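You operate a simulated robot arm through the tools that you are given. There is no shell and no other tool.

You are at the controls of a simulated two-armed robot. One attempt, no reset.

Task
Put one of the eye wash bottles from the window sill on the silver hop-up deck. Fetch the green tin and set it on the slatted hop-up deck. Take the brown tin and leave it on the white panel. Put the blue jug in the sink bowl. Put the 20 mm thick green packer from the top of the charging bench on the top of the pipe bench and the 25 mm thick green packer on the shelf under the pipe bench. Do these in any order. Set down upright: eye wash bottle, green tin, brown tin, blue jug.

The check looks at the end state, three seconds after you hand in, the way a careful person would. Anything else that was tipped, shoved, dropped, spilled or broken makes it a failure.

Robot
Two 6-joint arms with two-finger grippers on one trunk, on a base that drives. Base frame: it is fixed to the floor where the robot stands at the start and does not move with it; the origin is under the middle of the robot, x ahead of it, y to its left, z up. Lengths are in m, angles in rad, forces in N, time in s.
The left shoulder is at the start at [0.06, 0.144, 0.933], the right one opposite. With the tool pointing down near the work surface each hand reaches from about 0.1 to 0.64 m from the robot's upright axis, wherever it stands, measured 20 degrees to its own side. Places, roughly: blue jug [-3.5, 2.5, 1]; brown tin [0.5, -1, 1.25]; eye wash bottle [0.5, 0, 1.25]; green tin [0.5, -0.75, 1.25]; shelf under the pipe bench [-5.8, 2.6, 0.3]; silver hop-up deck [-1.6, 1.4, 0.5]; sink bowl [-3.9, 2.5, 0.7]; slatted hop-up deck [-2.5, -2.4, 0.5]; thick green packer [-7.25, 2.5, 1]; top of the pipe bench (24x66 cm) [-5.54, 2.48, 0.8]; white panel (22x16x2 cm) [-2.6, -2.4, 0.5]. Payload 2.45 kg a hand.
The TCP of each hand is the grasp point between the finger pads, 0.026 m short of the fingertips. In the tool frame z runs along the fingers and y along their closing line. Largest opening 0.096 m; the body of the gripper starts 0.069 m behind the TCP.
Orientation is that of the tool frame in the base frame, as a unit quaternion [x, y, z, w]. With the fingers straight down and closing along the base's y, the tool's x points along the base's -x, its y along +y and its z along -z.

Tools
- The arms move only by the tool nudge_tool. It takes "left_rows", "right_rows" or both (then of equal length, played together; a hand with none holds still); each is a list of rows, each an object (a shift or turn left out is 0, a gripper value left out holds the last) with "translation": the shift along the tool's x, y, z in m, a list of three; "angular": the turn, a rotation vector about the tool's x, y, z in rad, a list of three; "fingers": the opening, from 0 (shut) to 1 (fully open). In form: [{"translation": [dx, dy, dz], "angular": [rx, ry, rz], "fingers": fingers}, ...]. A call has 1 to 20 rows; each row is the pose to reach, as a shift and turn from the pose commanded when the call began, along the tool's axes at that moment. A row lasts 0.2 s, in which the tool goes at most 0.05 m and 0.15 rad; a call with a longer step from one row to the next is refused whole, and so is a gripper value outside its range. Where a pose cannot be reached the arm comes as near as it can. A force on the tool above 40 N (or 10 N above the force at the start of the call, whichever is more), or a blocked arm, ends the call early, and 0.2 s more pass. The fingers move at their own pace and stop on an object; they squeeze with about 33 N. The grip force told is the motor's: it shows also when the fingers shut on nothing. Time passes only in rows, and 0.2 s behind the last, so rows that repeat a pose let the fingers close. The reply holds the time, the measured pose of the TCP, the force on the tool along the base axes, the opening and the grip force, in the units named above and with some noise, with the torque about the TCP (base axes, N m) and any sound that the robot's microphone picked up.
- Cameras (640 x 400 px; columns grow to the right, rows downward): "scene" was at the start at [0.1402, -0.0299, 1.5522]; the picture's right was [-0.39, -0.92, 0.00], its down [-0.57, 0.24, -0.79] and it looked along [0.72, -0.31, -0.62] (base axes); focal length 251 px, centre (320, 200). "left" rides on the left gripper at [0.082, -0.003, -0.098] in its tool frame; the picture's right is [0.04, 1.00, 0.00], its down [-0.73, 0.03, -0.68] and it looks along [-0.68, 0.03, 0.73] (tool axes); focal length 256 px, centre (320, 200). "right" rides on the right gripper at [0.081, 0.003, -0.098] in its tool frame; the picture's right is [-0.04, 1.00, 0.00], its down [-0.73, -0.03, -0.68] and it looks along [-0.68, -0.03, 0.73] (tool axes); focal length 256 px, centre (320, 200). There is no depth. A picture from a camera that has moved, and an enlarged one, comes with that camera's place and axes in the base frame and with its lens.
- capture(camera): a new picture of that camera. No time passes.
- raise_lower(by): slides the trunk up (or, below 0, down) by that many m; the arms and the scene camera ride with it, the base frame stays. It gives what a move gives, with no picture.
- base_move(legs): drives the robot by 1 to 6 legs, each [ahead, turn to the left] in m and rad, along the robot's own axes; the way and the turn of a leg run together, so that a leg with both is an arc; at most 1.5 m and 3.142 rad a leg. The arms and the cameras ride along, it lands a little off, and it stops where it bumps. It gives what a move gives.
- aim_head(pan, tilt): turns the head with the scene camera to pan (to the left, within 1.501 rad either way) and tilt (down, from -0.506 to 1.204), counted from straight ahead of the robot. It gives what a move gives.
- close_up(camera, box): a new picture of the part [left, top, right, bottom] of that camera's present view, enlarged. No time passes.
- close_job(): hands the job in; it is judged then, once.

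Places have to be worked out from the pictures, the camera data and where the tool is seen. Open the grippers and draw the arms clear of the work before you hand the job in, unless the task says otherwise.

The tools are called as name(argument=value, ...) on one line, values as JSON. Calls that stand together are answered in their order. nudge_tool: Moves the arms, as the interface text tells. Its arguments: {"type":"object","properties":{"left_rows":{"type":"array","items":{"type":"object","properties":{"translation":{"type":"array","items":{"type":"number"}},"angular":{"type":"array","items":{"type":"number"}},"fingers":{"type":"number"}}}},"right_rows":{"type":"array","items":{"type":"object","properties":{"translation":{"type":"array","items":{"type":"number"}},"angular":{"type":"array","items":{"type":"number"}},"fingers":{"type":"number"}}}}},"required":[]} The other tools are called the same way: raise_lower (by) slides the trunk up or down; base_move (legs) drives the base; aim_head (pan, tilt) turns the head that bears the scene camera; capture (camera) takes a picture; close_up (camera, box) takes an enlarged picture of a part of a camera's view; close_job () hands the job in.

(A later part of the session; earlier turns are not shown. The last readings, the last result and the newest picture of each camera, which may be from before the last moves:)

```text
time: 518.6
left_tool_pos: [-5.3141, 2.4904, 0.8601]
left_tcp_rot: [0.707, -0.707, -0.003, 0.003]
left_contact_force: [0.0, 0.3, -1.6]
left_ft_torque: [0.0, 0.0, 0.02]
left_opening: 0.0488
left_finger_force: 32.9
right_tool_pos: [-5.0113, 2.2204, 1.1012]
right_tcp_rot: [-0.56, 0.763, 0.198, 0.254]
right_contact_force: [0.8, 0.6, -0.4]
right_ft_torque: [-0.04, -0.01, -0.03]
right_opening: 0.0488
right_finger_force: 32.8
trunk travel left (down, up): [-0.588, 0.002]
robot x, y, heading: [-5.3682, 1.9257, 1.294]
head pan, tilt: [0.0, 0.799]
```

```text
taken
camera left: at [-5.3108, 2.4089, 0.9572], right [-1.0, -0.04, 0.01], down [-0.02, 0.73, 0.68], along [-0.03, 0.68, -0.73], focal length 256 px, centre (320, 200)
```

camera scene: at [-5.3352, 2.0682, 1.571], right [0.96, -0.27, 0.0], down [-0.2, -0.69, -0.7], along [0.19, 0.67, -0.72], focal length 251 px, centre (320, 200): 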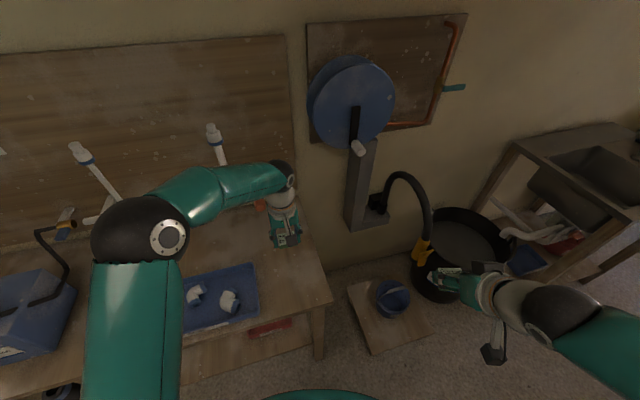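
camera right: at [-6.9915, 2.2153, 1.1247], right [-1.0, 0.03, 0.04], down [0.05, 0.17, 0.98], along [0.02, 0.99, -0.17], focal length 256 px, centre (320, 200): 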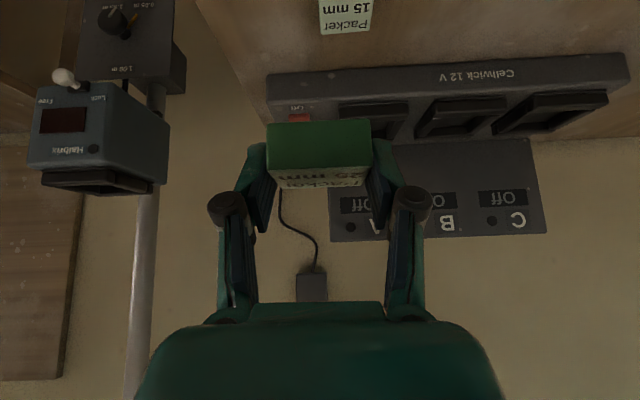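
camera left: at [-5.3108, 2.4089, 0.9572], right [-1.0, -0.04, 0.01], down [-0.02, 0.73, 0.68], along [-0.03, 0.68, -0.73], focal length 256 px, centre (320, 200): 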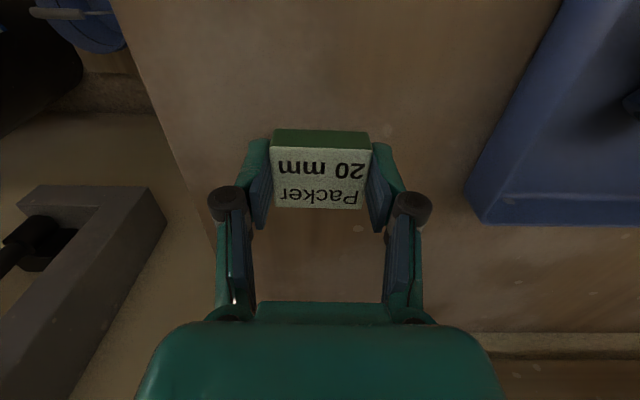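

The tray rim is at about z 0.823, so the bench top is near 0.79. I lower to 0.832 and then in 4 mm steps.

nudge_tool(left_rows=[{"translation": [0, 0, 0.015], "fingers": 0}, {"translation": [0, 0, 0.028], "fingers": 0}, {"translation": [0, 0, 0.028], "fingers": 0}])

nudge_tool(left_rows=[{"translation": [0, 0, 0.004], "fingers": 0}, {"translation": [0, 0, 0.004], "fingers": 0}])

nudge_tool(left_rows=[{"translation": [0, 0, 0.004], "fingers": 0}, {"translation": [0, 0, 0.004], "fingers": 0}])

```text
time: 519.4
left_tool_pos: [-5.3142, 2.4892, 0.8314]
left_tcp_rot: [-0.707, 0.708, 0.003, -0.002]
left_contact_force: [0.0, -0.1, 0.3]
left_ft_torque: [-0.04, 0.02, 0.0]
left_opening: 0.0487
left_finger_force: 32.7
right_tool_pos: [-5.0112, 2.2187, 1.1025]
right_tcp_rot: [-0.561, 0.763, 0.199, 0.253]
right_contact_force: [-1.2, 0.4, 0.1]
right_ft_torque: [-0.01, -0.03, 0.0]
right_opening: 0.0489
right_finger_force: 33.1
trunk travel left (down, up): [-0.588, 0.002]
robot x, y, heading: [-5.3759, 1.9309, 1.297]
head pan, tilt: [0.0, 0.799]
```

```text
time: 520.0
left_tool_pos: [-5.3149, 2.4894, 0.828]
left_tcp_rot: [-0.707, 0.707, 0.003, -0.003]
left_contact_force: [1.1, 0.1, -0.1]
left_ft_torque: [0.0, -0.01, -0.01]
left_opening: 0.049
left_finger_force: 32.9
right_tool_pos: [-5.0098, 2.2197, 1.1023]
right_tcp_rot: [-0.561, 0.762, 0.198, 0.254]
right_contact_force: [-0.4, -0.3, -0.7]
right_ft_torque: [0.0, 0.0, 0.01]
right_opening: 0.0489
right_finger_force: 32.9
trunk travel left (down, up): [-0.588, 0.002]
robot x, y, heading: [-5.3747, 1.9305, 1.294]
head pan, tilt: [0.0, 0.799]
```

```text
time: 520.6
left_tool_pos: [-5.3144, 2.4891, 0.8253]
left_tcp_rot: [-0.707, 0.707, 0.004, -0.003]
left_contact_force: [-0.5, -0.4, 10.6]
left_ft_torque: [-0.17, -0.26, -0.02]
left_opening: 0.0486
left_finger_force: 33.3
right_tool_pos: [-5.0104, 2.2177, 1.1036]
right_tcp_rot: [-0.561, 0.762, 0.199, 0.254]
right_contact_force: [-0.4, -0.2, 0.6]
right_ft_torque: [0.0, 0.01, 0.01]
right_opening: 0.0488
right_finger_force: 32.8
trunk travel left (down, up): [-0.588, 0.002]
robot x, y, heading: [-5.3734, 1.9287, 1.288]
head pan, tilt: [0.0, 0.799]
```

Contact (10.6 N) at TCP 0.825. I open the left fingers, rise straight up and draw the hand back.

nudge_tool(left_rows=[{"translation": [0, 0, 0], "fingers": 0.8}, {"translation": [0, 0, 0], "fingers": 0.8}, {"translation": [0, 0, 0], "fingers": 0.8}, {"translation": [0, 0, 0], "fingers": 0.8}])

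nudge_tool(left_rows=[{"translation": [0, 0, -0.03], "fingers": 0.8}, {"translation": [0, 0, -0.07], "fingers": 0.8}, {"translation": [0, 0, -0.11], "fingers": 0.8}, {"translation": [0, 0, -0.15], "fingers": 0.8}, {"translation": [0.02, 0.02, -0.19], "fingers": 0.8}, {"translation": [0.04, 0.045, -0.225], "fingers": 0.8}, {"translation": [0.06, 0.07, -0.26], "fingers": 0.8}, {"translation": [0.08, 0.095, -0.295], "fingers": 0.8}, {"translation": [0.1, 0.12, -0.33], "fingers": 0.8}, {"translation": [0.12, 0.14, -0.37], "fingers": 0.8}, {"translation": [0.13, 0.15, -0.4], "fingers": 0.8}])

capture(camera="scene")

capture(camera="left")

```text
time: 521.6
left_tool_pos: [-5.315, 2.4892, 0.8238]
left_tcp_rot: [0.707, -0.707, -0.003, 0.003]
left_contact_force: [0.2, 0.3, 0.7]
left_ft_torque: [0.0, 0.01, -0.01]
left_opening: 0.0768
left_finger_force: 0.1
right_tool_pos: [-5.0101, 2.2195, 1.1023]
right_tcp_rot: [-0.561, 0.763, 0.198, 0.254]
right_contact_force: [-0.1, -0.2, -0.7]
right_ft_torque: [-0.01, 0.0, 0.03]
right_opening: 0.0489
right_finger_force: 33.0
trunk travel left (down, up): [-0.588, 0.002]
robot x, y, heading: [-5.3741, 1.9322, 1.296]
head pan, tilt: [0.0, 0.799]
```

```text
time: 524.0
left_tool_pos: [-5.4618, 2.3569, 1.2262]
left_tcp_rot: [-0.707, 0.707, 0.003, -0.004]
left_contact_force: [-0.5, -0.2, 0.6]
left_ft_torque: [0.01, -0.02, -0.04]
left_opening: 0.0769
left_finger_force: 0.1
right_tool_pos: [-5.0107, 2.2192, 1.1018]
right_tcp_rot: [-0.56, 0.763, 0.198, 0.254]
right_contact_force: [0.9, 1.1, 0.4]
right_ft_torque: [-0.03, -0.02, 0.0]
right_opening: 0.0488
right_finger_force: 33.0
trunk travel left (down, up): [-0.588, 0.002]
robot x, y, heading: [-5.3708, 1.9316, 1.298]
head pan, tilt: [0.0, 0.799]
```

```text
taken
camera scene: at [-5.3345, 2.0689, 1.5709], right [0.96, -0.27, 0.0], down [-0.2, -0.69, -0.7], along [0.19, 0.67, -0.72], focal length 251 px, centre (320, 200)
```

scene: 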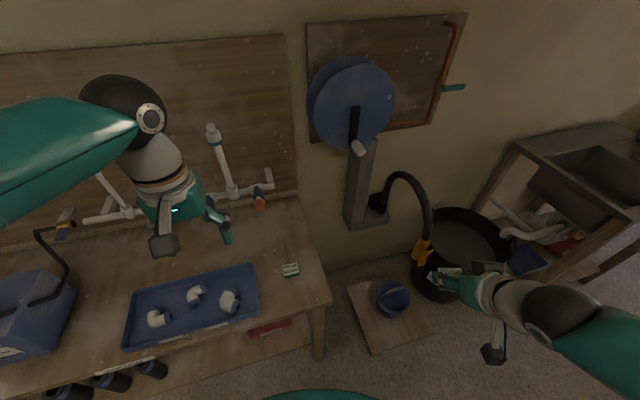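

```text
taken
camera left: at [-5.4589, 2.2767, 1.3237], right [-1.0, -0.04, 0.01], down [-0.02, 0.73, 0.68], along [-0.03, 0.68, -0.73], focal length 256 px, centre (320, 200)
```

left: 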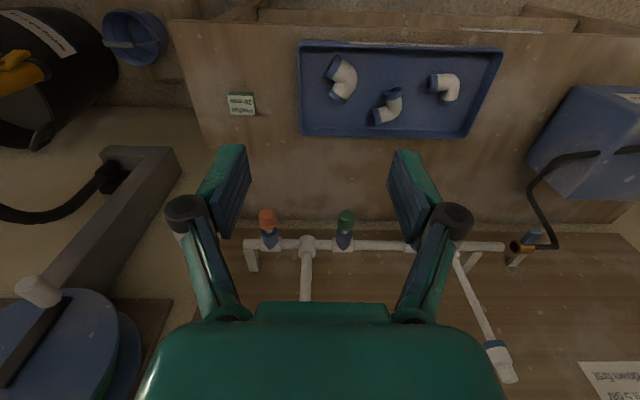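

The 20 mm packer lies on the pipe bench top. Next I shift west so that the right hand faces the free shelf space: reverse, turn left, advance, and turn back to face the bench.

base_move(legs=[[-0.3, 0], [0, 0.55]])

base_move(legs=[[0, 0.55]])

```text
time: 527.7
left_tool_pos: [-5.7441, 1.9666, 1.2257]
left_tcp_rot: [0.863, -0.505, -0.003, 0.003]
left_contact_force: [-0.7, 0.4, 0.1]
left_ft_torque: [-0.01, -0.03, 0.0]
left_opening: 0.0769
left_finger_force: 0.1
right_tool_pos: [-5.2825, 2.0674, 1.1039]
right_tcp_rot: [0.735, -0.597, -0.255, -0.195]
right_contact_force: [0.1, 0.2, -0.3]
right_ft_torque: [-0.02, -0.02, -0.03]
right_opening: 0.0491
right_finger_force: 32.9
trunk travel left (down, up): [-0.588, 0.002]
robot x, y, heading: [-5.441, 1.6401, 1.805]
head pan, tilt: [0.0, 0.799]
stopped in leg 2: the robot was blocked; the commanded pose is now the measured one
```

```text
time: 530.1
left_tool_pos: [-5.8707, 1.7589, 1.2274]
left_tcp_rot: [0.969, -0.247, -0.001, 0.004]
left_contact_force: [0.0, 0.4, -0.1]
left_ft_torque: [0.03, -0.02, 0.0]
left_opening: 0.077
left_finger_force: 0.1
right_tool_pos: [-5.5338, 2.0875, 1.1029]
right_tcp_rot: [0.872, -0.369, -0.299, -0.117]
right_contact_force: [-0.8, -0.2, -0.3]
right_ft_torque: [0.01, 0.03, -0.02]
right_opening: 0.0489
right_finger_force: 33.3
trunk travel left (down, up): [-0.588, 0.002]
robot x, y, heading: [-5.4349, 1.6477, 2.357]
head pan, tilt: [0.0, 0.799]
stopped in leg 1: the robot was blocked; the commanded pose is now the measured one
```

I turn a bit more and advance 0.48 m, then face north.

base_move(legs=[[0, 0.17], [0.48, 0]])

base_move(legs=[[0, -0.48]])

base_move(legs=[[0, -0.48]])

aim_head(pan=-0.2, tilt=0.8)

capture(camera="scene")

```text
time: 533.7
left_tool_pos: [-6.2711, 1.9586, 1.2268]
left_tcp_rot: [0.986, -0.166, -0.001, 0.004]
left_contact_force: [-0.1, 1.0, 0.7]
left_ft_torque: [-0.01, 0.03, 0.04]
left_opening: 0.0768
left_finger_force: 0.1
right_tool_pos: [-5.9894, 2.3391, 1.1027]
right_tcp_rot: [0.899, -0.296, -0.309, -0.092]
right_contact_force: [0.9, 0.0, -1.1]
right_ft_torque: [0.01, 0.0, -0.01]
right_opening: 0.0489
right_finger_force: 32.8
trunk travel left (down, up): [-0.588, 0.002]
robot x, y, heading: [-5.8267, 1.9202, 2.525]
head pan, tilt: [0.0, 0.799]
```

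```text
time: 535.6
left_tool_pos: [-6.2026, 2.1629, 1.2277]
left_tcp_rot: [0.918, -0.396, -0.002, 0.004]
left_contact_force: [0.3, 0.6, -0.4]
left_ft_torque: [0.01, 0.02, 0.01]
left_opening: 0.0771
left_finger_force: 0.0
right_tool_pos: [-5.7794, 2.3721, 1.1042]
right_tcp_rot: [0.803, -0.501, -0.278, -0.162]
right_contact_force: [-0.1, 0.3, -1.1]
right_ft_torque: [0.0, -0.01, 0.01]
right_opening: 0.0488
right_finger_force: 33.4
trunk travel left (down, up): [-0.588, 0.002]
robot x, y, heading: [-5.8365, 1.9192, 2.044]
head pan, tilt: [0.0, 0.799]
```

```text
time: 537.7
left_tool_pos: [-6.0506, 2.305, 1.2293]
left_tcp_rot: [0.8, -0.6, -0.003, 0.004]
left_contact_force: [0.3, 0.0, -0.1]
left_ft_torque: [0.02, 0.04, -0.01]
left_opening: 0.0767
left_finger_force: 0.0
right_tool_pos: [-5.5769, 2.2991, 1.1044]
right_tcp_rot: [-0.663, 0.675, 0.232, 0.223]
right_contact_force: [1.7, 0.0, -0.3]
right_ft_torque: [-0.02, 0.0, 0.01]
right_opening: 0.049
right_finger_force: 32.4
trunk travel left (down, up): [-0.588, 0.002]
robot x, y, heading: [-5.8488, 1.9198, 1.575]
head pan, tilt: [0.0, 0.799]
stopped in leg 1: the robot was blocked; the commanded pose is now the measured one
```

```text
time: 538.4
left_tool_pos: [-6.0513, 2.3049, 1.2285]
left_tcp_rot: [0.8, -0.6, -0.003, 0.004]
left_contact_force: [-0.2, 0.1, 0.7]
left_ft_torque: [0.01, 0.0, -0.04]
left_opening: 0.0767
left_finger_force: 0.0
right_tool_pos: [-5.5782, 2.2981, 1.105]
right_tcp_rot: [-0.663, 0.675, 0.233, 0.223]
right_contact_force: [-0.1, 0.4, -0.8]
right_ft_torque: [-0.02, 0.01, 0.01]
right_opening: 0.0489
right_finger_force: 32.7
trunk travel left (down, up): [-0.588, 0.002]
robot x, y, heading: [-5.852, 1.9205, 1.571]
head pan, tilt: [-0.201, 0.799]
```

```text
taken
camera scene: at [-5.8314, 2.061, 1.5709], right [0.98, -0.19, 0.0], down [-0.14, -0.7, -0.7], along [0.14, 0.68, -0.72], focal length 251 px, centre (320, 200)
```

scene: 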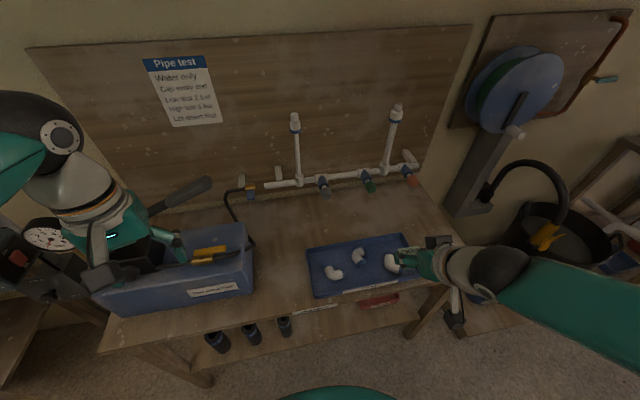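

I zoom in on the bench's front and the shelf below.

close_up(camera="scene", box=[180, 230, 460, 400])

capture(camera="right")

```text
2.29 times, centred on (320, 315) of scene
camera zoom: at [-5.8314, 2.061, 1.5709], right [0.98, -0.19, 0.0], down [-0.14, -0.7, -0.7], along [0.14, 0.68, -0.72], focal length 574 px, centre (320, -63)
```

zoom: 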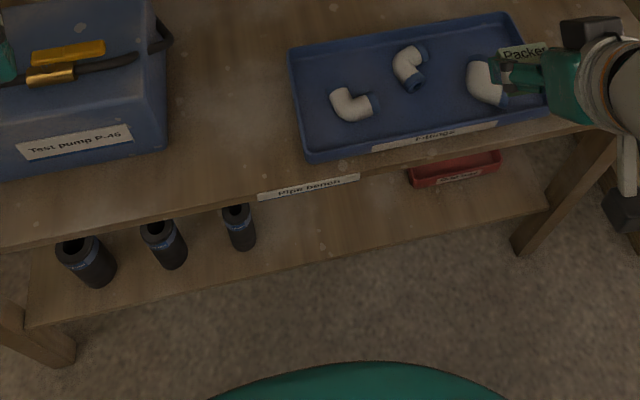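

```text
taken
camera right: at [-5.5834, 2.1741, 1.1327], right [-1.0, 0.04, 0.04], down [0.05, 0.17, 0.98], along [0.04, 0.99, -0.17], focal length 256 px, centre (320, 200)
```

right: 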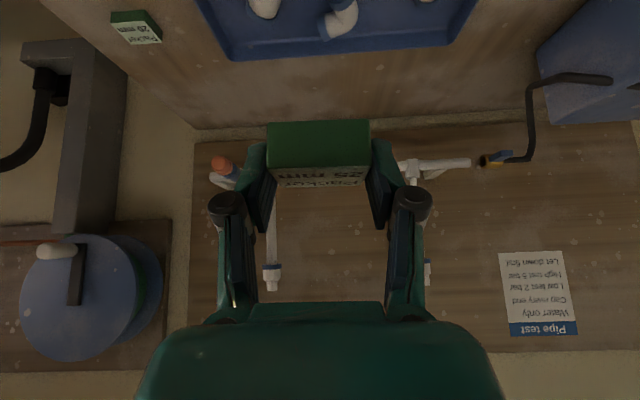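

The shelf is at z ≈ 0.30 with its front edge at y ≈ 2.39 (bench top edge at y ≈ 2.343); free between the cylinders (x < -5.89) and red tray (x > -5.54). I first pull both hands back clear of the bench, then lower the trunk.

nudge_tool(left_rows=[{"translation": [0.03, 0.035, 0], "fingers": 0.8}, {"translation": [0.06, 0.07, 0], "fingers": 0.8}, {"translation": [0.09, 0.105, 0], "fingers": 0.8}, {"translation": [0.1208, 0.1394, 0], "fingers": 0.8}, {"translation": [0.1208, 0.1394, 0], "fingers": 0.8}], right_rows=[{"translation": [0.02, 0.02, -0.015], "fingers": 0}, {"translation": [0.04, 0.04, -0.03], "fingers": 0}, {"translation": [0.06, 0.06, -0.045], "fingers": 0}, {"translation": [0.0791, 0.0787, -0.0592], "fingers": 0}, {"translation": [0.0791, 0.0787, -0.0592], "fingers": 0}])

capture(camera="scene")

```text
time: 539.6
left_tool_pos: [-6.1508, 2.1495, 1.228]
left_tcp_rot: [0.8, -0.6, -0.002, 0.003]
left_contact_force: [0.0, 0.0, -0.5]
left_ft_torque: [0.0, 0.0, 0.0]
left_opening: 0.0769
left_finger_force: 0.1
right_tool_pos: [-5.6631, 2.2297, 1.1586]
right_tcp_rot: [-0.662, 0.676, 0.232, 0.223]
right_contact_force: [-0.9, 0.1, -0.1]
right_ft_torque: [-0.01, 0.01, 0.01]
right_opening: 0.0491
right_finger_force: 32.5
right hand out of reach, approached as far as the arm can: row 1, 2, 3, 4, 5
trunk travel left (down, up): [-0.588, 0.002]
robot x, y, heading: [-5.8477, 1.916, 1.581]
head pan, tilt: [-0.201, 0.799]
```

```text
taken
camera scene: at [-5.8315, 2.0622, 1.5708], right [0.98, -0.2, 0.0], down [-0.14, -0.7, -0.7], along [0.14, 0.68, -0.72], focal length 251 px, centre (320, 200)
```

scene: 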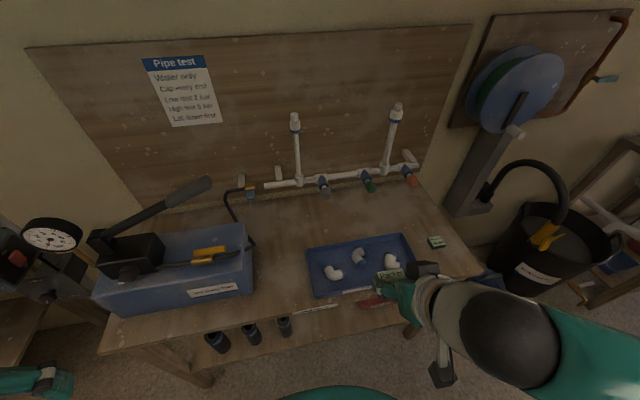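

Both hands are in front of the bench edge (packer at y ≈ 2.25). I lower the trunk 0.4 m and then 0.1 m.

raise_lower(by=-0.4)

raise_lower(by=-0.12)

capture(camera="scene")

capture(camera="right")

```text
time: 543.4
left_tool_pos: [-6.1503, 2.1493, 0.8283]
left_tcp_rot: [0.8, -0.6, -0.003, 0.004]
left_contact_force: [-0.1, 0.1, -0.7]
left_ft_torque: [0.02, -0.04, 0.0]
left_opening: 0.0769
left_finger_force: 0.1
right_tool_pos: [-5.6626, 2.2275, 0.7593]
right_tcp_rot: [-0.663, 0.676, 0.233, 0.223]
right_contact_force: [-0.6, -0.2, -1.2]
right_ft_torque: [-0.01, -0.03, 0.01]
right_opening: 0.0487
right_finger_force: 33.0
trunk travel left (down, up): [-0.188, 0.402]
robot x, y, heading: [-5.8476, 1.9186, 1.576]
head pan, tilt: [-0.201, 0.799]
```

```text
time: 544.9
left_tool_pos: [-6.1507, 2.1494, 0.7092]
left_tcp_rot: [0.8, -0.599, -0.002, 0.003]
left_contact_force: [-0.1, -0.4, -0.4]
left_ft_torque: [0.0, -0.02, -0.02]
left_opening: 0.0769
left_finger_force: 0.2
right_tool_pos: [-5.663, 2.228, 0.639]
right_tcp_rot: [-0.663, 0.675, 0.233, 0.224]
right_contact_force: [-0.1, -0.8, -0.5]
right_ft_torque: [-0.01, 0.01, -0.01]
right_opening: 0.0488
right_finger_force: 33.3
trunk travel left (down, up): [-0.068, 0.522]
robot x, y, heading: [-5.8479, 1.917, 1.572]
head pan, tilt: [-0.201, 0.799]
```

```text
taken
camera scene: at [-5.8313, 2.0606, 1.051], right [0.98, -0.2, 0.0], down [-0.14, -0.7, -0.7], along [0.14, 0.68, -0.72], focal length 251 px, centre (320, 200)
```

scene: 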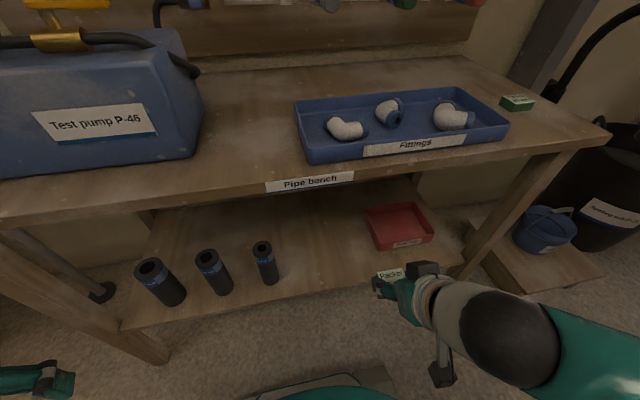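

```text
taken
camera right: at [-5.6667, 2.1036, 0.6673], right [-1.0, 0.04, 0.04], down [0.05, 0.17, 0.98], along [0.04, 0.98, -0.17], focal length 256 px, centre (320, 200)
```

right: 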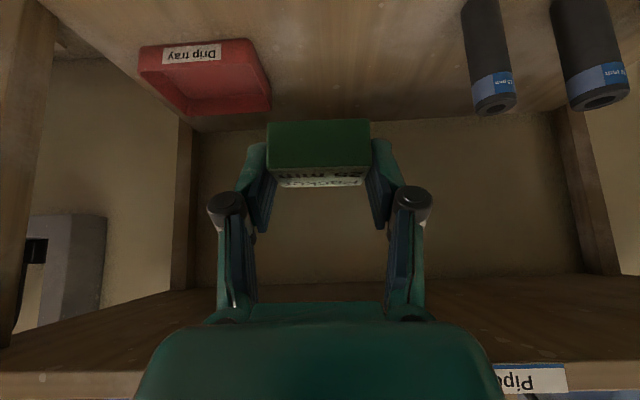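

I zoom to fix the shelf edge precisely.

close_up(camera="scene", box=[110, 180, 430, 380])

```text
2.00 times, centred on (270, 280) of scene
camera zoom: at [-5.8313, 2.0606, 1.051], right [0.98, -0.2, 0.0], down [-0.14, -0.7, -0.7], along [0.14, 0.68, -0.72], focal length 502 px, centre (420, 40)
```

zoom: 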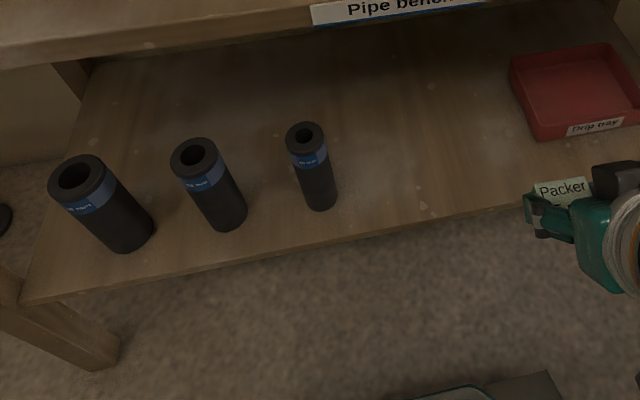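

Shelf z is about 0.30–0.35. I lower the right hand in front of the shelf to TCP ≈ 0.44 at x ≈ -5.72, keeping its pitch.

nudge_tool(right_rows=[{"translation": [0.0245, 0.0106, 0.0316], "fingers": 0}, {"translation": [0.049, 0.0212, 0.0631], "fingers": 0}, {"translation": [0.0735, 0.0319, 0.0947], "fingers": 0}, {"translation": [0.098, 0.0425, 0.1262], "fingers": 0}, {"translation": [0.1225, 0.0531, 0.1578], "fingers": 0}, {"translation": [0.1225, 0.0531, 0.1578], "fingers": 0}])

capture(camera="right")

capture(camera="scene")

```text
time: 546.3
left_tool_pos: [-6.1502, 2.1487, 0.7088]
left_tcp_rot: [0.8, -0.6, -0.003, 0.003]
left_contact_force: [0.7, 0.2, -0.7]
left_ft_torque: [-0.02, 0.0, 0.02]
left_opening: 0.0769
left_finger_force: 0.0
right_tool_pos: [-5.7814, 2.3231, 0.4646]
right_tcp_rot: [-0.663, 0.676, 0.232, 0.223]
right_contact_force: [0.1, 0.1, 0.3]
right_ft_torque: [0.01, 0.05, 0.0]
right_opening: 0.0488
right_finger_force: 32.9
right hand out of reach, approached as far as the arm can: row 1, 2, 3, 4, 5, 6
trunk travel left (down, up): [-0.068, 0.522]
robot x, y, heading: [-5.8454, 1.9195, 1.578]
head pan, tilt: [-0.201, 0.799]
```

```text
taken
camera right: at [-5.7866, 2.1986, 0.4916], right [-1.0, 0.04, 0.04], down [0.05, 0.17, 0.98], along [0.04, 0.98, -0.17], focal length 256 px, centre (320, 200)
```

right: 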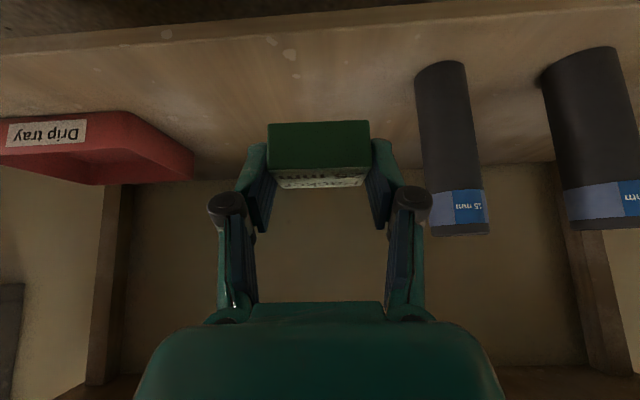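

```text
taken
camera scene: at [-5.8315, 2.0611, 1.0508], right [0.98, -0.2, 0.0], down [-0.14, -0.7, -0.7], along [0.14, 0.68, -0.72], focal length 251 px, centre (320, 200)
```

scene: 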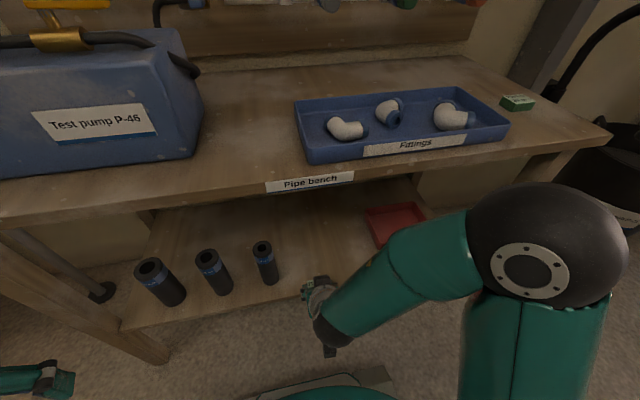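

The hand came in a bit further left/forward than asked but is clear. I now move it forward over the shelf to about (-5.736, 2.436), TCP 0.44.

nudge_tool(right_rows=[{"translation": [-0.0188, -0.011, 0.022], "fingers": 0}, {"translation": [-0.0377, -0.022, 0.044], "fingers": 0}, {"translation": [-0.0565, -0.0331, 0.0659], "fingers": 0}, {"translation": [-0.0753, -0.0441, 0.0879], "fingers": 0}, {"translation": [-0.0753, -0.0441, 0.0879], "fingers": 0}])

capture(camera="right")

capture(camera="scene")

```text
time: 547.5
left_tool_pos: [-6.1519, 2.1485, 0.7096]
left_tcp_rot: [0.8, -0.6, -0.003, 0.003]
left_contact_force: [-0.6, 0.3, -0.5]
left_ft_torque: [-0.02, 0.03, 0.0]
left_opening: 0.0766
left_finger_force: 0.0
right_tool_pos: [-5.736, 2.4417, 0.4403]
right_tcp_rot: [-0.663, 0.676, 0.232, 0.224]
right_contact_force: [-0.6, -0.4, -0.2]
right_ft_torque: [0.03, 0.02, 0.01]
right_opening: 0.0489
right_finger_force: 33.4
trunk travel left (down, up): [-0.068, 0.522]
robot x, y, heading: [-5.8465, 1.9171, 1.573]
head pan, tilt: [-0.201, 0.799]
```

```text
taken
camera right: at [-5.7402, 2.3173, 0.4683], right [-1.0, 0.04, 0.04], down [0.05, 0.17, 0.98], along [0.04, 0.98, -0.17], focal length 256 px, centre (320, 200)
```

right: 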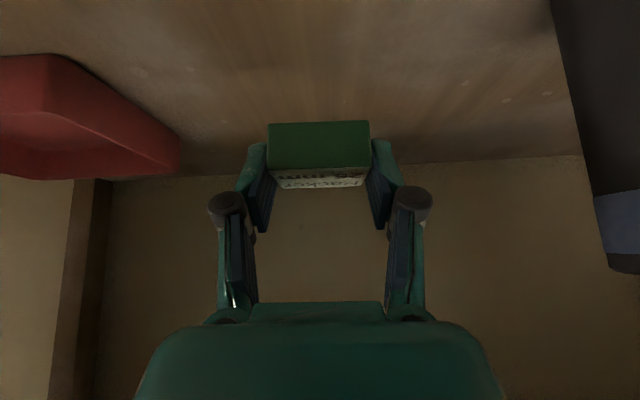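

```text
taken
camera scene: at [-5.8313, 2.061, 1.0509], right [0.98, -0.2, 0.0], down [-0.14, -0.7, -0.7], along [0.14, 0.68, -0.72], focal length 251 px, centre (320, 200)
```

scene: 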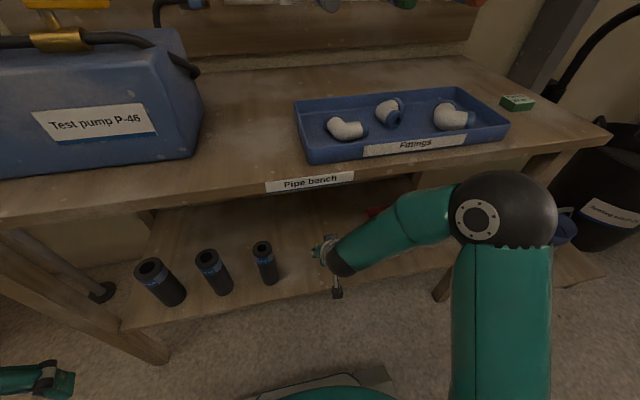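

Well placed between red tray and cylinders. I lower 7 cm vertically, then in small steps.

nudge_tool(right_rows=[{"translation": [0.0183, -0.0006, 0.0237], "fingers": 0}, {"translation": [0.0342, -0.001, 0.0443], "fingers": 0}, {"translation": [0.0427, -0.0013, 0.0553], "fingers": 0}, {"translation": [0.0427, -0.0013, 0.0553], "fingers": 0}])

nudge_tool(right_rows=[{"translation": [0.0031, -0.0001, 0.004], "fingers": 0}, {"translation": [0.0061, -0.0002, 0.0079], "fingers": 0}, {"translation": [0.0061, -0.0002, 0.0079], "fingers": 0}])

capture(camera="right")

```text
time: 548.5
left_tool_pos: [-6.1504, 2.149, 0.7073]
left_tcp_rot: [0.8, -0.6, -0.003, 0.003]
left_contact_force: [0.1, -0.4, 0.8]
left_ft_torque: [-0.03, -0.02, -0.01]
left_opening: 0.0767
left_finger_force: 0.1
right_tool_pos: [-5.7373, 2.4409, 0.3703]
right_tcp_rot: [-0.663, 0.675, 0.233, 0.223]
right_contact_force: [-0.3, -0.3, -0.2]
right_ft_torque: [-0.01, 0.02, -0.05]
right_opening: 0.0491
right_finger_force: 33.1
trunk travel left (down, up): [-0.068, 0.522]
robot x, y, heading: [-5.8478, 1.9216, 1.572]
head pan, tilt: [-0.201, 0.799]
```

```text
time: 549.3
left_tool_pos: [-6.1507, 2.1492, 0.7085]
left_tcp_rot: [0.801, -0.599, -0.002, 0.003]
left_contact_force: [-0.7, 0.4, -0.5]
left_ft_torque: [0.0, -0.05, -0.02]
left_opening: 0.0764
left_finger_force: 0.0
right_tool_pos: [-5.736, 2.4417, 0.3604]
right_tcp_rot: [-0.663, 0.675, 0.233, 0.224]
right_contact_force: [-0.5, -0.8, -1.1]
right_ft_torque: [-0.01, -0.01, -0.01]
right_opening: 0.0487
right_finger_force: 33.1
trunk travel left (down, up): [-0.068, 0.522]
robot x, y, heading: [-5.8457, 1.9198, 1.57]
head pan, tilt: [-0.201, 0.799]
```

```text
taken
camera right: at [-5.7398, 2.3171, 0.3879], right [-1.0, 0.04, 0.04], down [0.05, 0.17, 0.98], along [0.04, 0.98, -0.17], focal length 256 px, centre (320, 200)
```

right: 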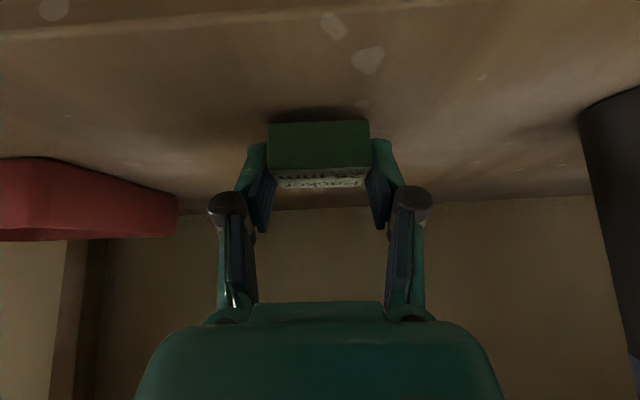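

The packer's shadow is close beneath it. I continue in 4 mm steps.

nudge_tool(right_rows=[{"translation": [0.0024, -0.0001, 0.0032], "fingers": 0}, {"translation": [0.0049, -0.0002, 0.0063], "fingers": 0}, {"translation": [0.0049, -0.0002, 0.0063], "fingers": 0}])

nudge_tool(right_rows=[{"translation": [0.0024, -0.0001, 0.0032], "fingers": 0}, {"translation": [0.0024, -0.0001, 0.0032], "fingers": 0}])

nudge_tool(right_rows=[{"translation": [0.0024, -0.0001, 0.0032], "fingers": 0}, {"translation": [0.0024, -0.0001, 0.0032], "fingers": 0}])

```text
time: 550.1
left_tool_pos: [-6.1515, 2.1495, 0.7078]
left_tcp_rot: [0.8, -0.599, -0.003, 0.004]
left_contact_force: [-0.7, -0.4, 0.1]
left_ft_torque: [-0.01, 0.0, -0.01]
left_opening: 0.077
left_finger_force: 0.0
right_tool_pos: [-5.7359, 2.4425, 0.3517]
right_tcp_rot: [-0.663, 0.675, 0.233, 0.223]
right_contact_force: [-0.3, -0.3, 0.0]
right_ft_torque: [-0.03, 0.02, -0.02]
right_opening: 0.0487
right_finger_force: 32.6
trunk travel left (down, up): [-0.068, 0.522]
robot x, y, heading: [-5.8478, 1.9151, 1.574]
head pan, tilt: [-0.201, 0.799]
```

```text
time: 550.7
left_tool_pos: [-6.1512, 2.1494, 0.7081]
left_tcp_rot: [0.8, -0.599, -0.004, 0.004]
left_contact_force: [0.4, -0.4, 0.0]
left_ft_torque: [0.0, -0.02, -0.01]
left_opening: 0.0769
left_finger_force: 0.0
right_tool_pos: [-5.7366, 2.4429, 0.3516]
right_tcp_rot: [-0.663, 0.675, 0.233, 0.224]
right_contact_force: [-1.0, -1.6, 11.4]
right_ft_torque: [0.13, -0.3, -0.02]
right_opening: 0.049
right_finger_force: 33.2
trunk travel left (down, up): [-0.068, 0.522]
robot x, y, heading: [-5.8486, 1.9165, 1.572]
head pan, tilt: [-0.201, 0.799]
```

```text
time: 551.3
left_tool_pos: [-6.1499, 2.1481, 0.7094]
left_tcp_rot: [0.8, -0.599, -0.003, 0.003]
left_contact_force: [0.5, -0.8, -0.2]
left_ft_torque: [0.03, 0.01, 0.02]
left_opening: 0.077
left_finger_force: 0.0
right_tool_pos: [-5.7354, 2.4429, 0.348]
right_tcp_rot: [-0.662, 0.675, 0.235, 0.226]
right_contact_force: [-2.6, -1.2, 29.4]
right_ft_torque: [0.37, -0.13, 0.0]
right_opening: 0.0493
right_finger_force: 33.2
trunk travel left (down, up): [-0.068, 0.522]
robot x, y, heading: [-5.846, 1.9157, 1.575]
head pan, tilt: [-0.201, 0.799]
```

Contact (29 N). I ease up 3 mm, open the fingers, and withdraw along the tool axis and out to the front.

nudge_tool(right_rows=[{"translation": [-0.0018, 0, -0.0024], "fingers": 0}, {"translation": [-0.0018, 0, -0.0024], "fingers": 0.8}, {"translation": [-0.0018, 0, -0.0024], "fingers": 0.8}, {"translation": [-0.0018, 0, -0.0024], "fingers": 0.8}, {"translation": [-0.0018, 0, -0.0024], "fingers": 0.8}])

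nudge_tool(right_rows=[{"translation": [0, 0, -0.03], "fingers": 0.8}, {"translation": [0, 0, -0.07], "fingers": 0.8}, {"translation": [0.015, 0, -0.11], "fingers": 0.8}, {"translation": [0.045, 0, -0.14], "fingers": 0.8}, {"translation": [0.075, 0, -0.165], "fingers": 0.8}, {"translation": [0.1, 0, -0.19], "fingers": 0.8}, {"translation": [0.1, 0, -0.19], "fingers": 0.8}])

capture(camera="right")

capture(camera="scene")

```text
time: 552.5
left_tool_pos: [-6.1508, 2.1488, 0.7084]
left_tcp_rot: [0.8, -0.6, -0.003, 0.003]
left_contact_force: [0.2, -0.2, -0.4]
left_ft_torque: [0.0, 0.0, -0.04]
left_opening: 0.0771
left_finger_force: 0.0
right_tool_pos: [-5.7356, 2.4422, 0.348]
right_tcp_rot: [-0.663, 0.676, 0.232, 0.223]
right_contact_force: [0.2, 0.2, 0.8]
right_ft_torque: [0.03, -0.01, -0.03]
right_opening: 0.0766
right_finger_force: 0.2
trunk travel left (down, up): [-0.068, 0.522]
robot x, y, heading: [-5.8488, 1.9188, 1.577]
head pan, tilt: [-0.201, 0.799]
```

```text
time: 554.1
left_tool_pos: [-6.1508, 2.1496, 0.7086]
left_tcp_rot: [0.8, -0.6, -0.002, 0.003]
left_contact_force: [-0.4, -0.1, -0.7]
left_ft_torque: [0.0, -0.01, 0.0]
left_opening: 0.0768
left_finger_force: 0.1
right_tool_pos: [-5.7794, 2.3272, 0.4501]
right_tcp_rot: [-0.663, 0.676, 0.232, 0.222]
right_contact_force: [0.5, 0.1, 0.9]
right_ft_torque: [-0.01, -0.02, -0.04]
right_opening: 0.077
right_finger_force: 0.1
right hand out of reach, approached as far as the arm can: row 4, 5, 6, 7
trunk travel left (down, up): [-0.068, 0.522]
robot x, y, heading: [-5.8455, 1.9203, 1.573]
head pan, tilt: [-0.201, 0.799]
```

```text
taken
camera right: at [-5.7845, 2.2022, 0.4786], right [-1.0, 0.04, 0.04], down [0.05, 0.17, 0.98], along [0.04, 0.98, -0.17], focal length 256 px, centre (320, 200)
```

right: 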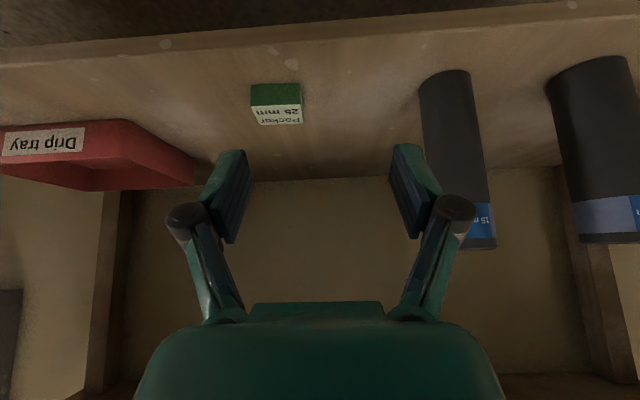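

```text
taken
camera scene: at [-5.8314, 2.0607, 1.0509], right [0.98, -0.2, 0.0], down [-0.14, -0.7, -0.7], along [0.14, 0.68, -0.72], focal length 251 px, centre (320, 200)
```

scene: 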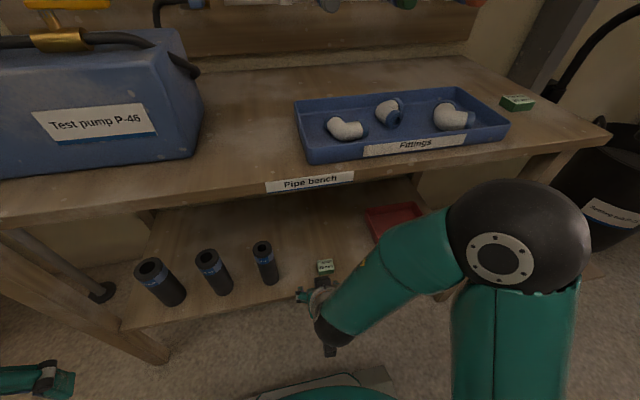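

The 25 mm packer lies flat on the shelf. I reverse 0.27 m with the hands low, then raise the trunk.

base_move(legs=[[-0.27, 0]])

raise_lower(by=0.4)

raise_lower(by=0.12)

```text
time: 556.1
left_tool_pos: [-6.1502, 1.8765, 0.7088]
left_tcp_rot: [0.799, -0.601, -0.002, 0.004]
left_contact_force: [0.1, 0.0, 0.6]
left_ft_torque: [0.01, 0.02, -0.01]
left_opening: 0.077
left_finger_force: 0.1
right_tool_pos: [-5.7776, 2.0527, 0.4503]
right_tcp_rot: [-0.663, 0.677, 0.231, 0.223]
right_contact_force: [0.4, -0.2, 0.5]
right_ft_torque: [-0.01, 0.0, -0.01]
right_opening: 0.0768
right_finger_force: 0.1
trunk travel left (down, up): [-0.068, 0.522]
robot x, y, heading: [-5.848, 1.6455, 1.569]
head pan, tilt: [-0.201, 0.799]
```

```text
time: 559.9
left_tool_pos: [-6.1493, 1.8768, 1.1087]
left_tcp_rot: [0.799, -0.601, -0.003, 0.003]
left_contact_force: [-0.2, -0.2, -0.4]
left_ft_torque: [0.01, -0.03, 0.0]
left_opening: 0.0768
left_finger_force: 0.0
right_tool_pos: [-5.7777, 2.0526, 0.8512]
right_tcp_rot: [-0.662, 0.677, 0.232, 0.223]
right_contact_force: [-0.1, -0.1, 0.1]
right_ft_torque: [-0.03, -0.01, 0.02]
right_opening: 0.0768
right_finger_force: 0.0
trunk travel left (down, up): [-0.468, 0.122]
robot x, y, heading: [-5.8445, 1.6451, 1.569]
head pan, tilt: [-0.201, 0.799]
```

```text
time: 561.4
left_tool_pos: [-6.1494, 1.8778, 1.2294]
left_tcp_rot: [0.799, -0.601, -0.003, 0.003]
left_contact_force: [0.0, -0.8, 0.2]
left_ft_torque: [-0.01, 0.03, -0.04]
left_opening: 0.0768
left_finger_force: 0.1
right_tool_pos: [-5.7781, 2.0536, 0.9703]
right_tcp_rot: [-0.663, 0.676, 0.232, 0.223]
right_contact_force: [0.4, 0.1, -0.2]
right_ft_torque: [-0.03, -0.02, 0.02]
right_opening: 0.077
right_finger_force: 0.1
trunk travel left (down, up): [-0.588, 0.002]
robot x, y, heading: [-5.8459, 1.6437, 1.571]
head pan, tilt: [-0.201, 0.799]
```

I straighten the right tool back to pointing down while raising it.

nudge_tool(right_rows=[{"translation": [-0.0221, -0.0164, -0.0284], "angular": [0, 0.093, 0], "fingers": 0.9}, {"translation": [-0.0443, -0.0329, -0.0567], "angular": [0, 0.186, 0], "fingers": 0.9}, {"translation": [-0.0664, -0.0493, -0.0851], "angular": [0, 0.279, 0], "fingers": 0.9}, {"translation": [-0.0886, -0.0657, -0.1134], "angular": [0, 0.371, 0], "fingers": 0.9}, {"translation": [-0.1107, -0.0821, -0.1418], "angular": [0, 0.464, 0], "fingers": 0.9}, {"translation": [-0.1329, -0.0986, -0.1701], "angular": [0, 0.557, 0], "fingers": 0.9}, {"translation": [-0.155, -0.115, -0.1985], "angular": [0, 0.65, 0], "fingers": 0.9}, {"translation": [-0.155, -0.115, -0.1985], "angular": [0, 0.65, 0], "fingers": 0.9}])

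base_move(legs=[[0, -0.5]])

base_move(legs=[[0, -0.5]])

base_move(legs=[[0, -0.5]])

```text
time: 563.2
left_tool_pos: [-6.1491, 1.8772, 1.2287]
left_tcp_rot: [0.799, -0.601, -0.003, 0.003]
left_contact_force: [-0.1, -0.1, 0.8]
left_ft_torque: [-0.01, 0.03, 0.03]
left_opening: 0.0767
left_finger_force: 0.1
right_tool_pos: [-5.6611, 2.0532, 1.2217]
right_tcp_rot: [-0.702, 0.713, 0.008, -0.005]
right_contact_force: [-0.6, -1.1, 0.5]
right_ft_torque: [0.02, -0.03, -0.02]
right_opening: 0.0864
right_finger_force: 0.0
trunk travel left (down, up): [-0.588, 0.002]
robot x, y, heading: [-5.8428, 1.6455, 1.569]
head pan, tilt: [-0.201, 0.799]
```

```text
time: 565.2
left_tool_pos: [-6.0002, 1.9919, 1.2296]
left_tcp_rot: [-0.624, 0.781, 0.004, -0.002]
left_contact_force: [-0.1, 0.2, 0.5]
left_ft_torque: [-0.01, 0.01, 0.0]
left_opening: 0.0767
left_finger_force: 0.0
right_tool_pos: [-5.4888, 1.9111, 1.2209]
right_tcp_rot: [-0.502, 0.865, 0.008, -0.002]
right_contact_force: [0.8, 0.5, -0.7]
right_ft_torque: [0.04, -0.01, -0.02]
right_opening: 0.0864
right_finger_force: 0.1
trunk travel left (down, up): [-0.588, 0.002]
robot x, y, heading: [-5.8598, 1.6463, 1.073]
head pan, tilt: [-0.201, 0.799]
```

```text
time: 567.2
left_tool_pos: [-5.8171, 2.0195, 1.2283]
left_tcp_rot: [-0.412, 0.911, 0.004, -0.001]
left_contact_force: [-0.3, -0.4, 0.2]
left_ft_torque: [0.01, 0.02, 0.04]
left_opening: 0.0771
left_finger_force: 0.1
right_tool_pos: [-5.4054, 1.7018, 1.2216]
right_tcp_rot: [-0.272, 0.962, 0.008, 0.0]
right_contact_force: [0.1, 0.1, 0.7]
right_ft_torque: [0.01, -0.03, 0.01]
right_opening: 0.0863
right_finger_force: 0.1
trunk travel left (down, up): [-0.588, 0.002]
robot x, y, heading: [-5.8653, 1.6623, 0.567]
head pan, tilt: [-0.201, 0.799]
```

```text
time: 569.2
left_tool_pos: [-5.6497, 1.9523, 1.2288]
left_tcp_rot: [-0.171, 0.985, 0.005, -0.001]
left_contact_force: [0.4, -0.2, -0.5]
left_ft_torque: [0.02, 0.0, -0.03]
left_opening: 0.0769
left_finger_force: 0.0
right_tool_pos: [-5.441, 1.4762, 1.2205]
right_tcp_rot: [-0.023, 1.0, 0.009, 0.002]
right_contact_force: [0.3, 0.0, -0.2]
right_ft_torque: [0.02, -0.01, 0.02]
right_opening: 0.0864
right_finger_force: 0.1
trunk travel left (down, up): [-0.588, 0.002]
robot x, y, heading: [-5.8615, 1.6751, 0.065]
head pan, tilt: [-0.201, 0.799]
```

Now the blue jug. I drive east to about x = -3.85 and turn to face the sink.

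base_move(legs=[[0, -0.043], [1.5, 0], [0.5, 0]])

base_move(legs=[[0, 0.5]])

base_move(legs=[[0, 0.5]])

base_move(legs=[[0, 0.5]])

aim_head(pan=-0.2, tilt=0.7)

capture(camera="scene")

```text
time: 579.8
left_tool_pos: [-3.6181, 1.9774, 1.2294]
left_tcp_rot: [-0.145, 0.989, 0.004, -0.002]
left_contact_force: [0.1, -0.9, -0.4]
left_ft_torque: [0.01, 0.02, 0.01]
left_opening: 0.0769
left_finger_force: 0.0
right_tool_pos: [-3.4369, 1.4905, 1.2218]
right_tcp_rot: [0.002, 1.0, 0.009, 0.002]
right_contact_force: [0.1, 0.1, 0.1]
right_ft_torque: [-0.01, 0.01, -0.01]
right_opening: 0.0865
right_finger_force: 0.0
trunk travel left (down, up): [-0.588, 0.002]
robot x, y, heading: [-3.8471, 1.7109, 0.016]
head pan, tilt: [-0.201, 0.799]
```

```text
time: 581.8
left_tool_pos: [-3.7766, 2.0528, 1.2303]
left_tcp_rot: [-0.384, 0.923, 0.004, -0.001]
left_contact_force: [0.2, -0.7, 0.1]
left_ft_torque: [-0.01, 0.03, 0.0]
left_opening: 0.0766
left_finger_force: 0.1
right_tool_pos: [-3.386, 1.7114, 1.2226]
right_tcp_rot: [-0.243, 0.97, 0.008, 0.0]
right_contact_force: [-0.9, 0.4, 0.5]
right_ft_torque: [-0.01, 0.01, -0.03]
right_opening: 0.0864
right_finger_force: 0.1
trunk travel left (down, up): [-0.588, 0.002]
robot x, y, heading: [-3.8422, 1.6967, 0.508]
head pan, tilt: [-0.201, 0.799]
```

```text
time: 583.7
left_tool_pos: [-3.9516, 2.0443, 1.2314]
left_tcp_rot: [-0.598, 0.801, 0.004, -0.003]
left_contact_force: [0.3, 0.0, 1.0]
left_ft_torque: [0.0, 0.01, -0.01]
left_opening: 0.0766
left_finger_force: 0.1
right_tool_pos: [-3.4455, 1.929, 1.2238]
right_tcp_rot: [-0.474, 0.881, 0.009, -0.002]
right_contact_force: [-0.4, 0.3, -0.3]
right_ft_torque: [0.01, -0.06, 0.0]
right_opening: 0.0864
right_finger_force: 0.0
trunk travel left (down, up): [-0.588, 0.002]
robot x, y, heading: [-3.8324, 1.6913, 1.006]
head pan, tilt: [-0.201, 0.799]
```

```text
time: 585.7
left_tool_pos: [-4.1061, 1.943, 1.2319]
left_tcp_rot: [0.78, -0.626, -0.004, 0.003]
left_contact_force: [0.1, -0.4, 0.3]
left_ft_torque: [0.0, -0.08, 0.0]
left_opening: 0.0766
left_finger_force: 0.1
right_tool_pos: [-3.6078, 2.088, 1.2247]
right_tcp_rot: [-0.679, 0.735, 0.008, -0.005]
right_contact_force: [0.7, -0.5, 0.0]
right_ft_torque: [-0.02, 0.0, -0.02]
right_opening: 0.0865
right_finger_force: 0.0
trunk travel left (down, up): [-0.588, 0.002]
robot x, y, heading: [-3.8199, 1.6899, 1.51]
head pan, tilt: [-0.201, 0.799]
```

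```text
time: 586.4
left_tool_pos: [-4.107, 1.945, 1.2315]
left_tcp_rot: [0.779, -0.627, -0.003, 0.003]
left_contact_force: [0.0, -0.6, 0.2]
left_ft_torque: [0.01, -0.04, 0.02]
left_opening: 0.0769
left_finger_force: 0.1
right_tool_pos: [-3.6088, 2.0881, 1.2239]
right_tcp_rot: [-0.678, 0.735, 0.009, -0.004]
right_contact_force: [-0.6, -0.3, -0.1]
right_ft_torque: [0.01, -0.01, -0.02]
right_opening: 0.0865
right_finger_force: 0.2
trunk travel left (down, up): [-0.588, 0.002]
robot x, y, heading: [-3.8235, 1.6908, 1.508]
head pan, tilt: [-0.201, 0.7]
```

```text
taken
camera scene: at [-3.7944, 1.8387, 1.5791], right [0.97, -0.26, 0.0], down [-0.17, -0.62, -0.76], along [0.2, 0.74, -0.64], focal length 251 px, centre (320, 200)
```

scene: 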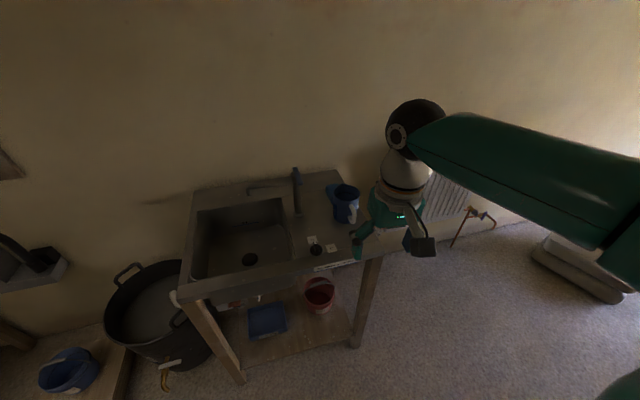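

I zoom on the sink, its bowl and the blue jug.

close_up(camera="scene", box=[170, 150, 430, 310])

close_up(camera="scene", box=[280, 155, 400, 275])

capture(camera="right")

```text
2.46 times, centred on (300, 230) of scene
camera zoom: at [-3.7944, 1.8387, 1.5791], right [0.97, -0.26, 0.0], down [-0.17, -0.62, -0.76], along [0.2, 0.74, -0.64], focal length 618 px, centre (369, 126)
```

zoom: 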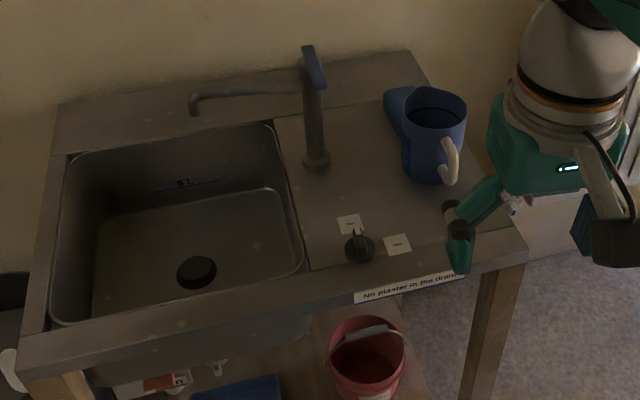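

```text
3.33 times, centred on (340, 215) of scene
camera zoom: at [-3.7944, 1.8387, 1.5791], right [0.97, -0.26, 0.0], down [-0.17, -0.62, -0.76], along [0.2, 0.74, -0.64], focal length 837 px, centre (253, 150)
```

zoom: 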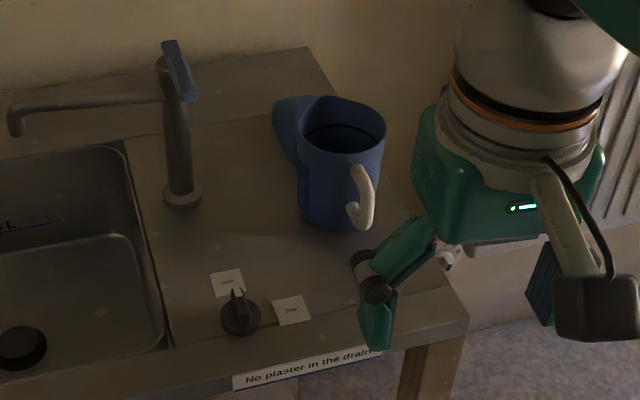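

```text
taken
camera right: at [-3.6164, 2.0075, 1.3214], right [-0.99, 0.12, 0.02], down [0.1, 0.72, 0.68], along [0.07, 0.68, -0.73], focal length 256 px, centre (320, 200)
```

right: 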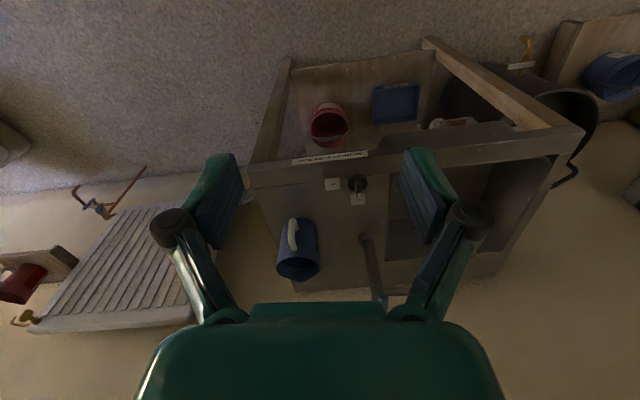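

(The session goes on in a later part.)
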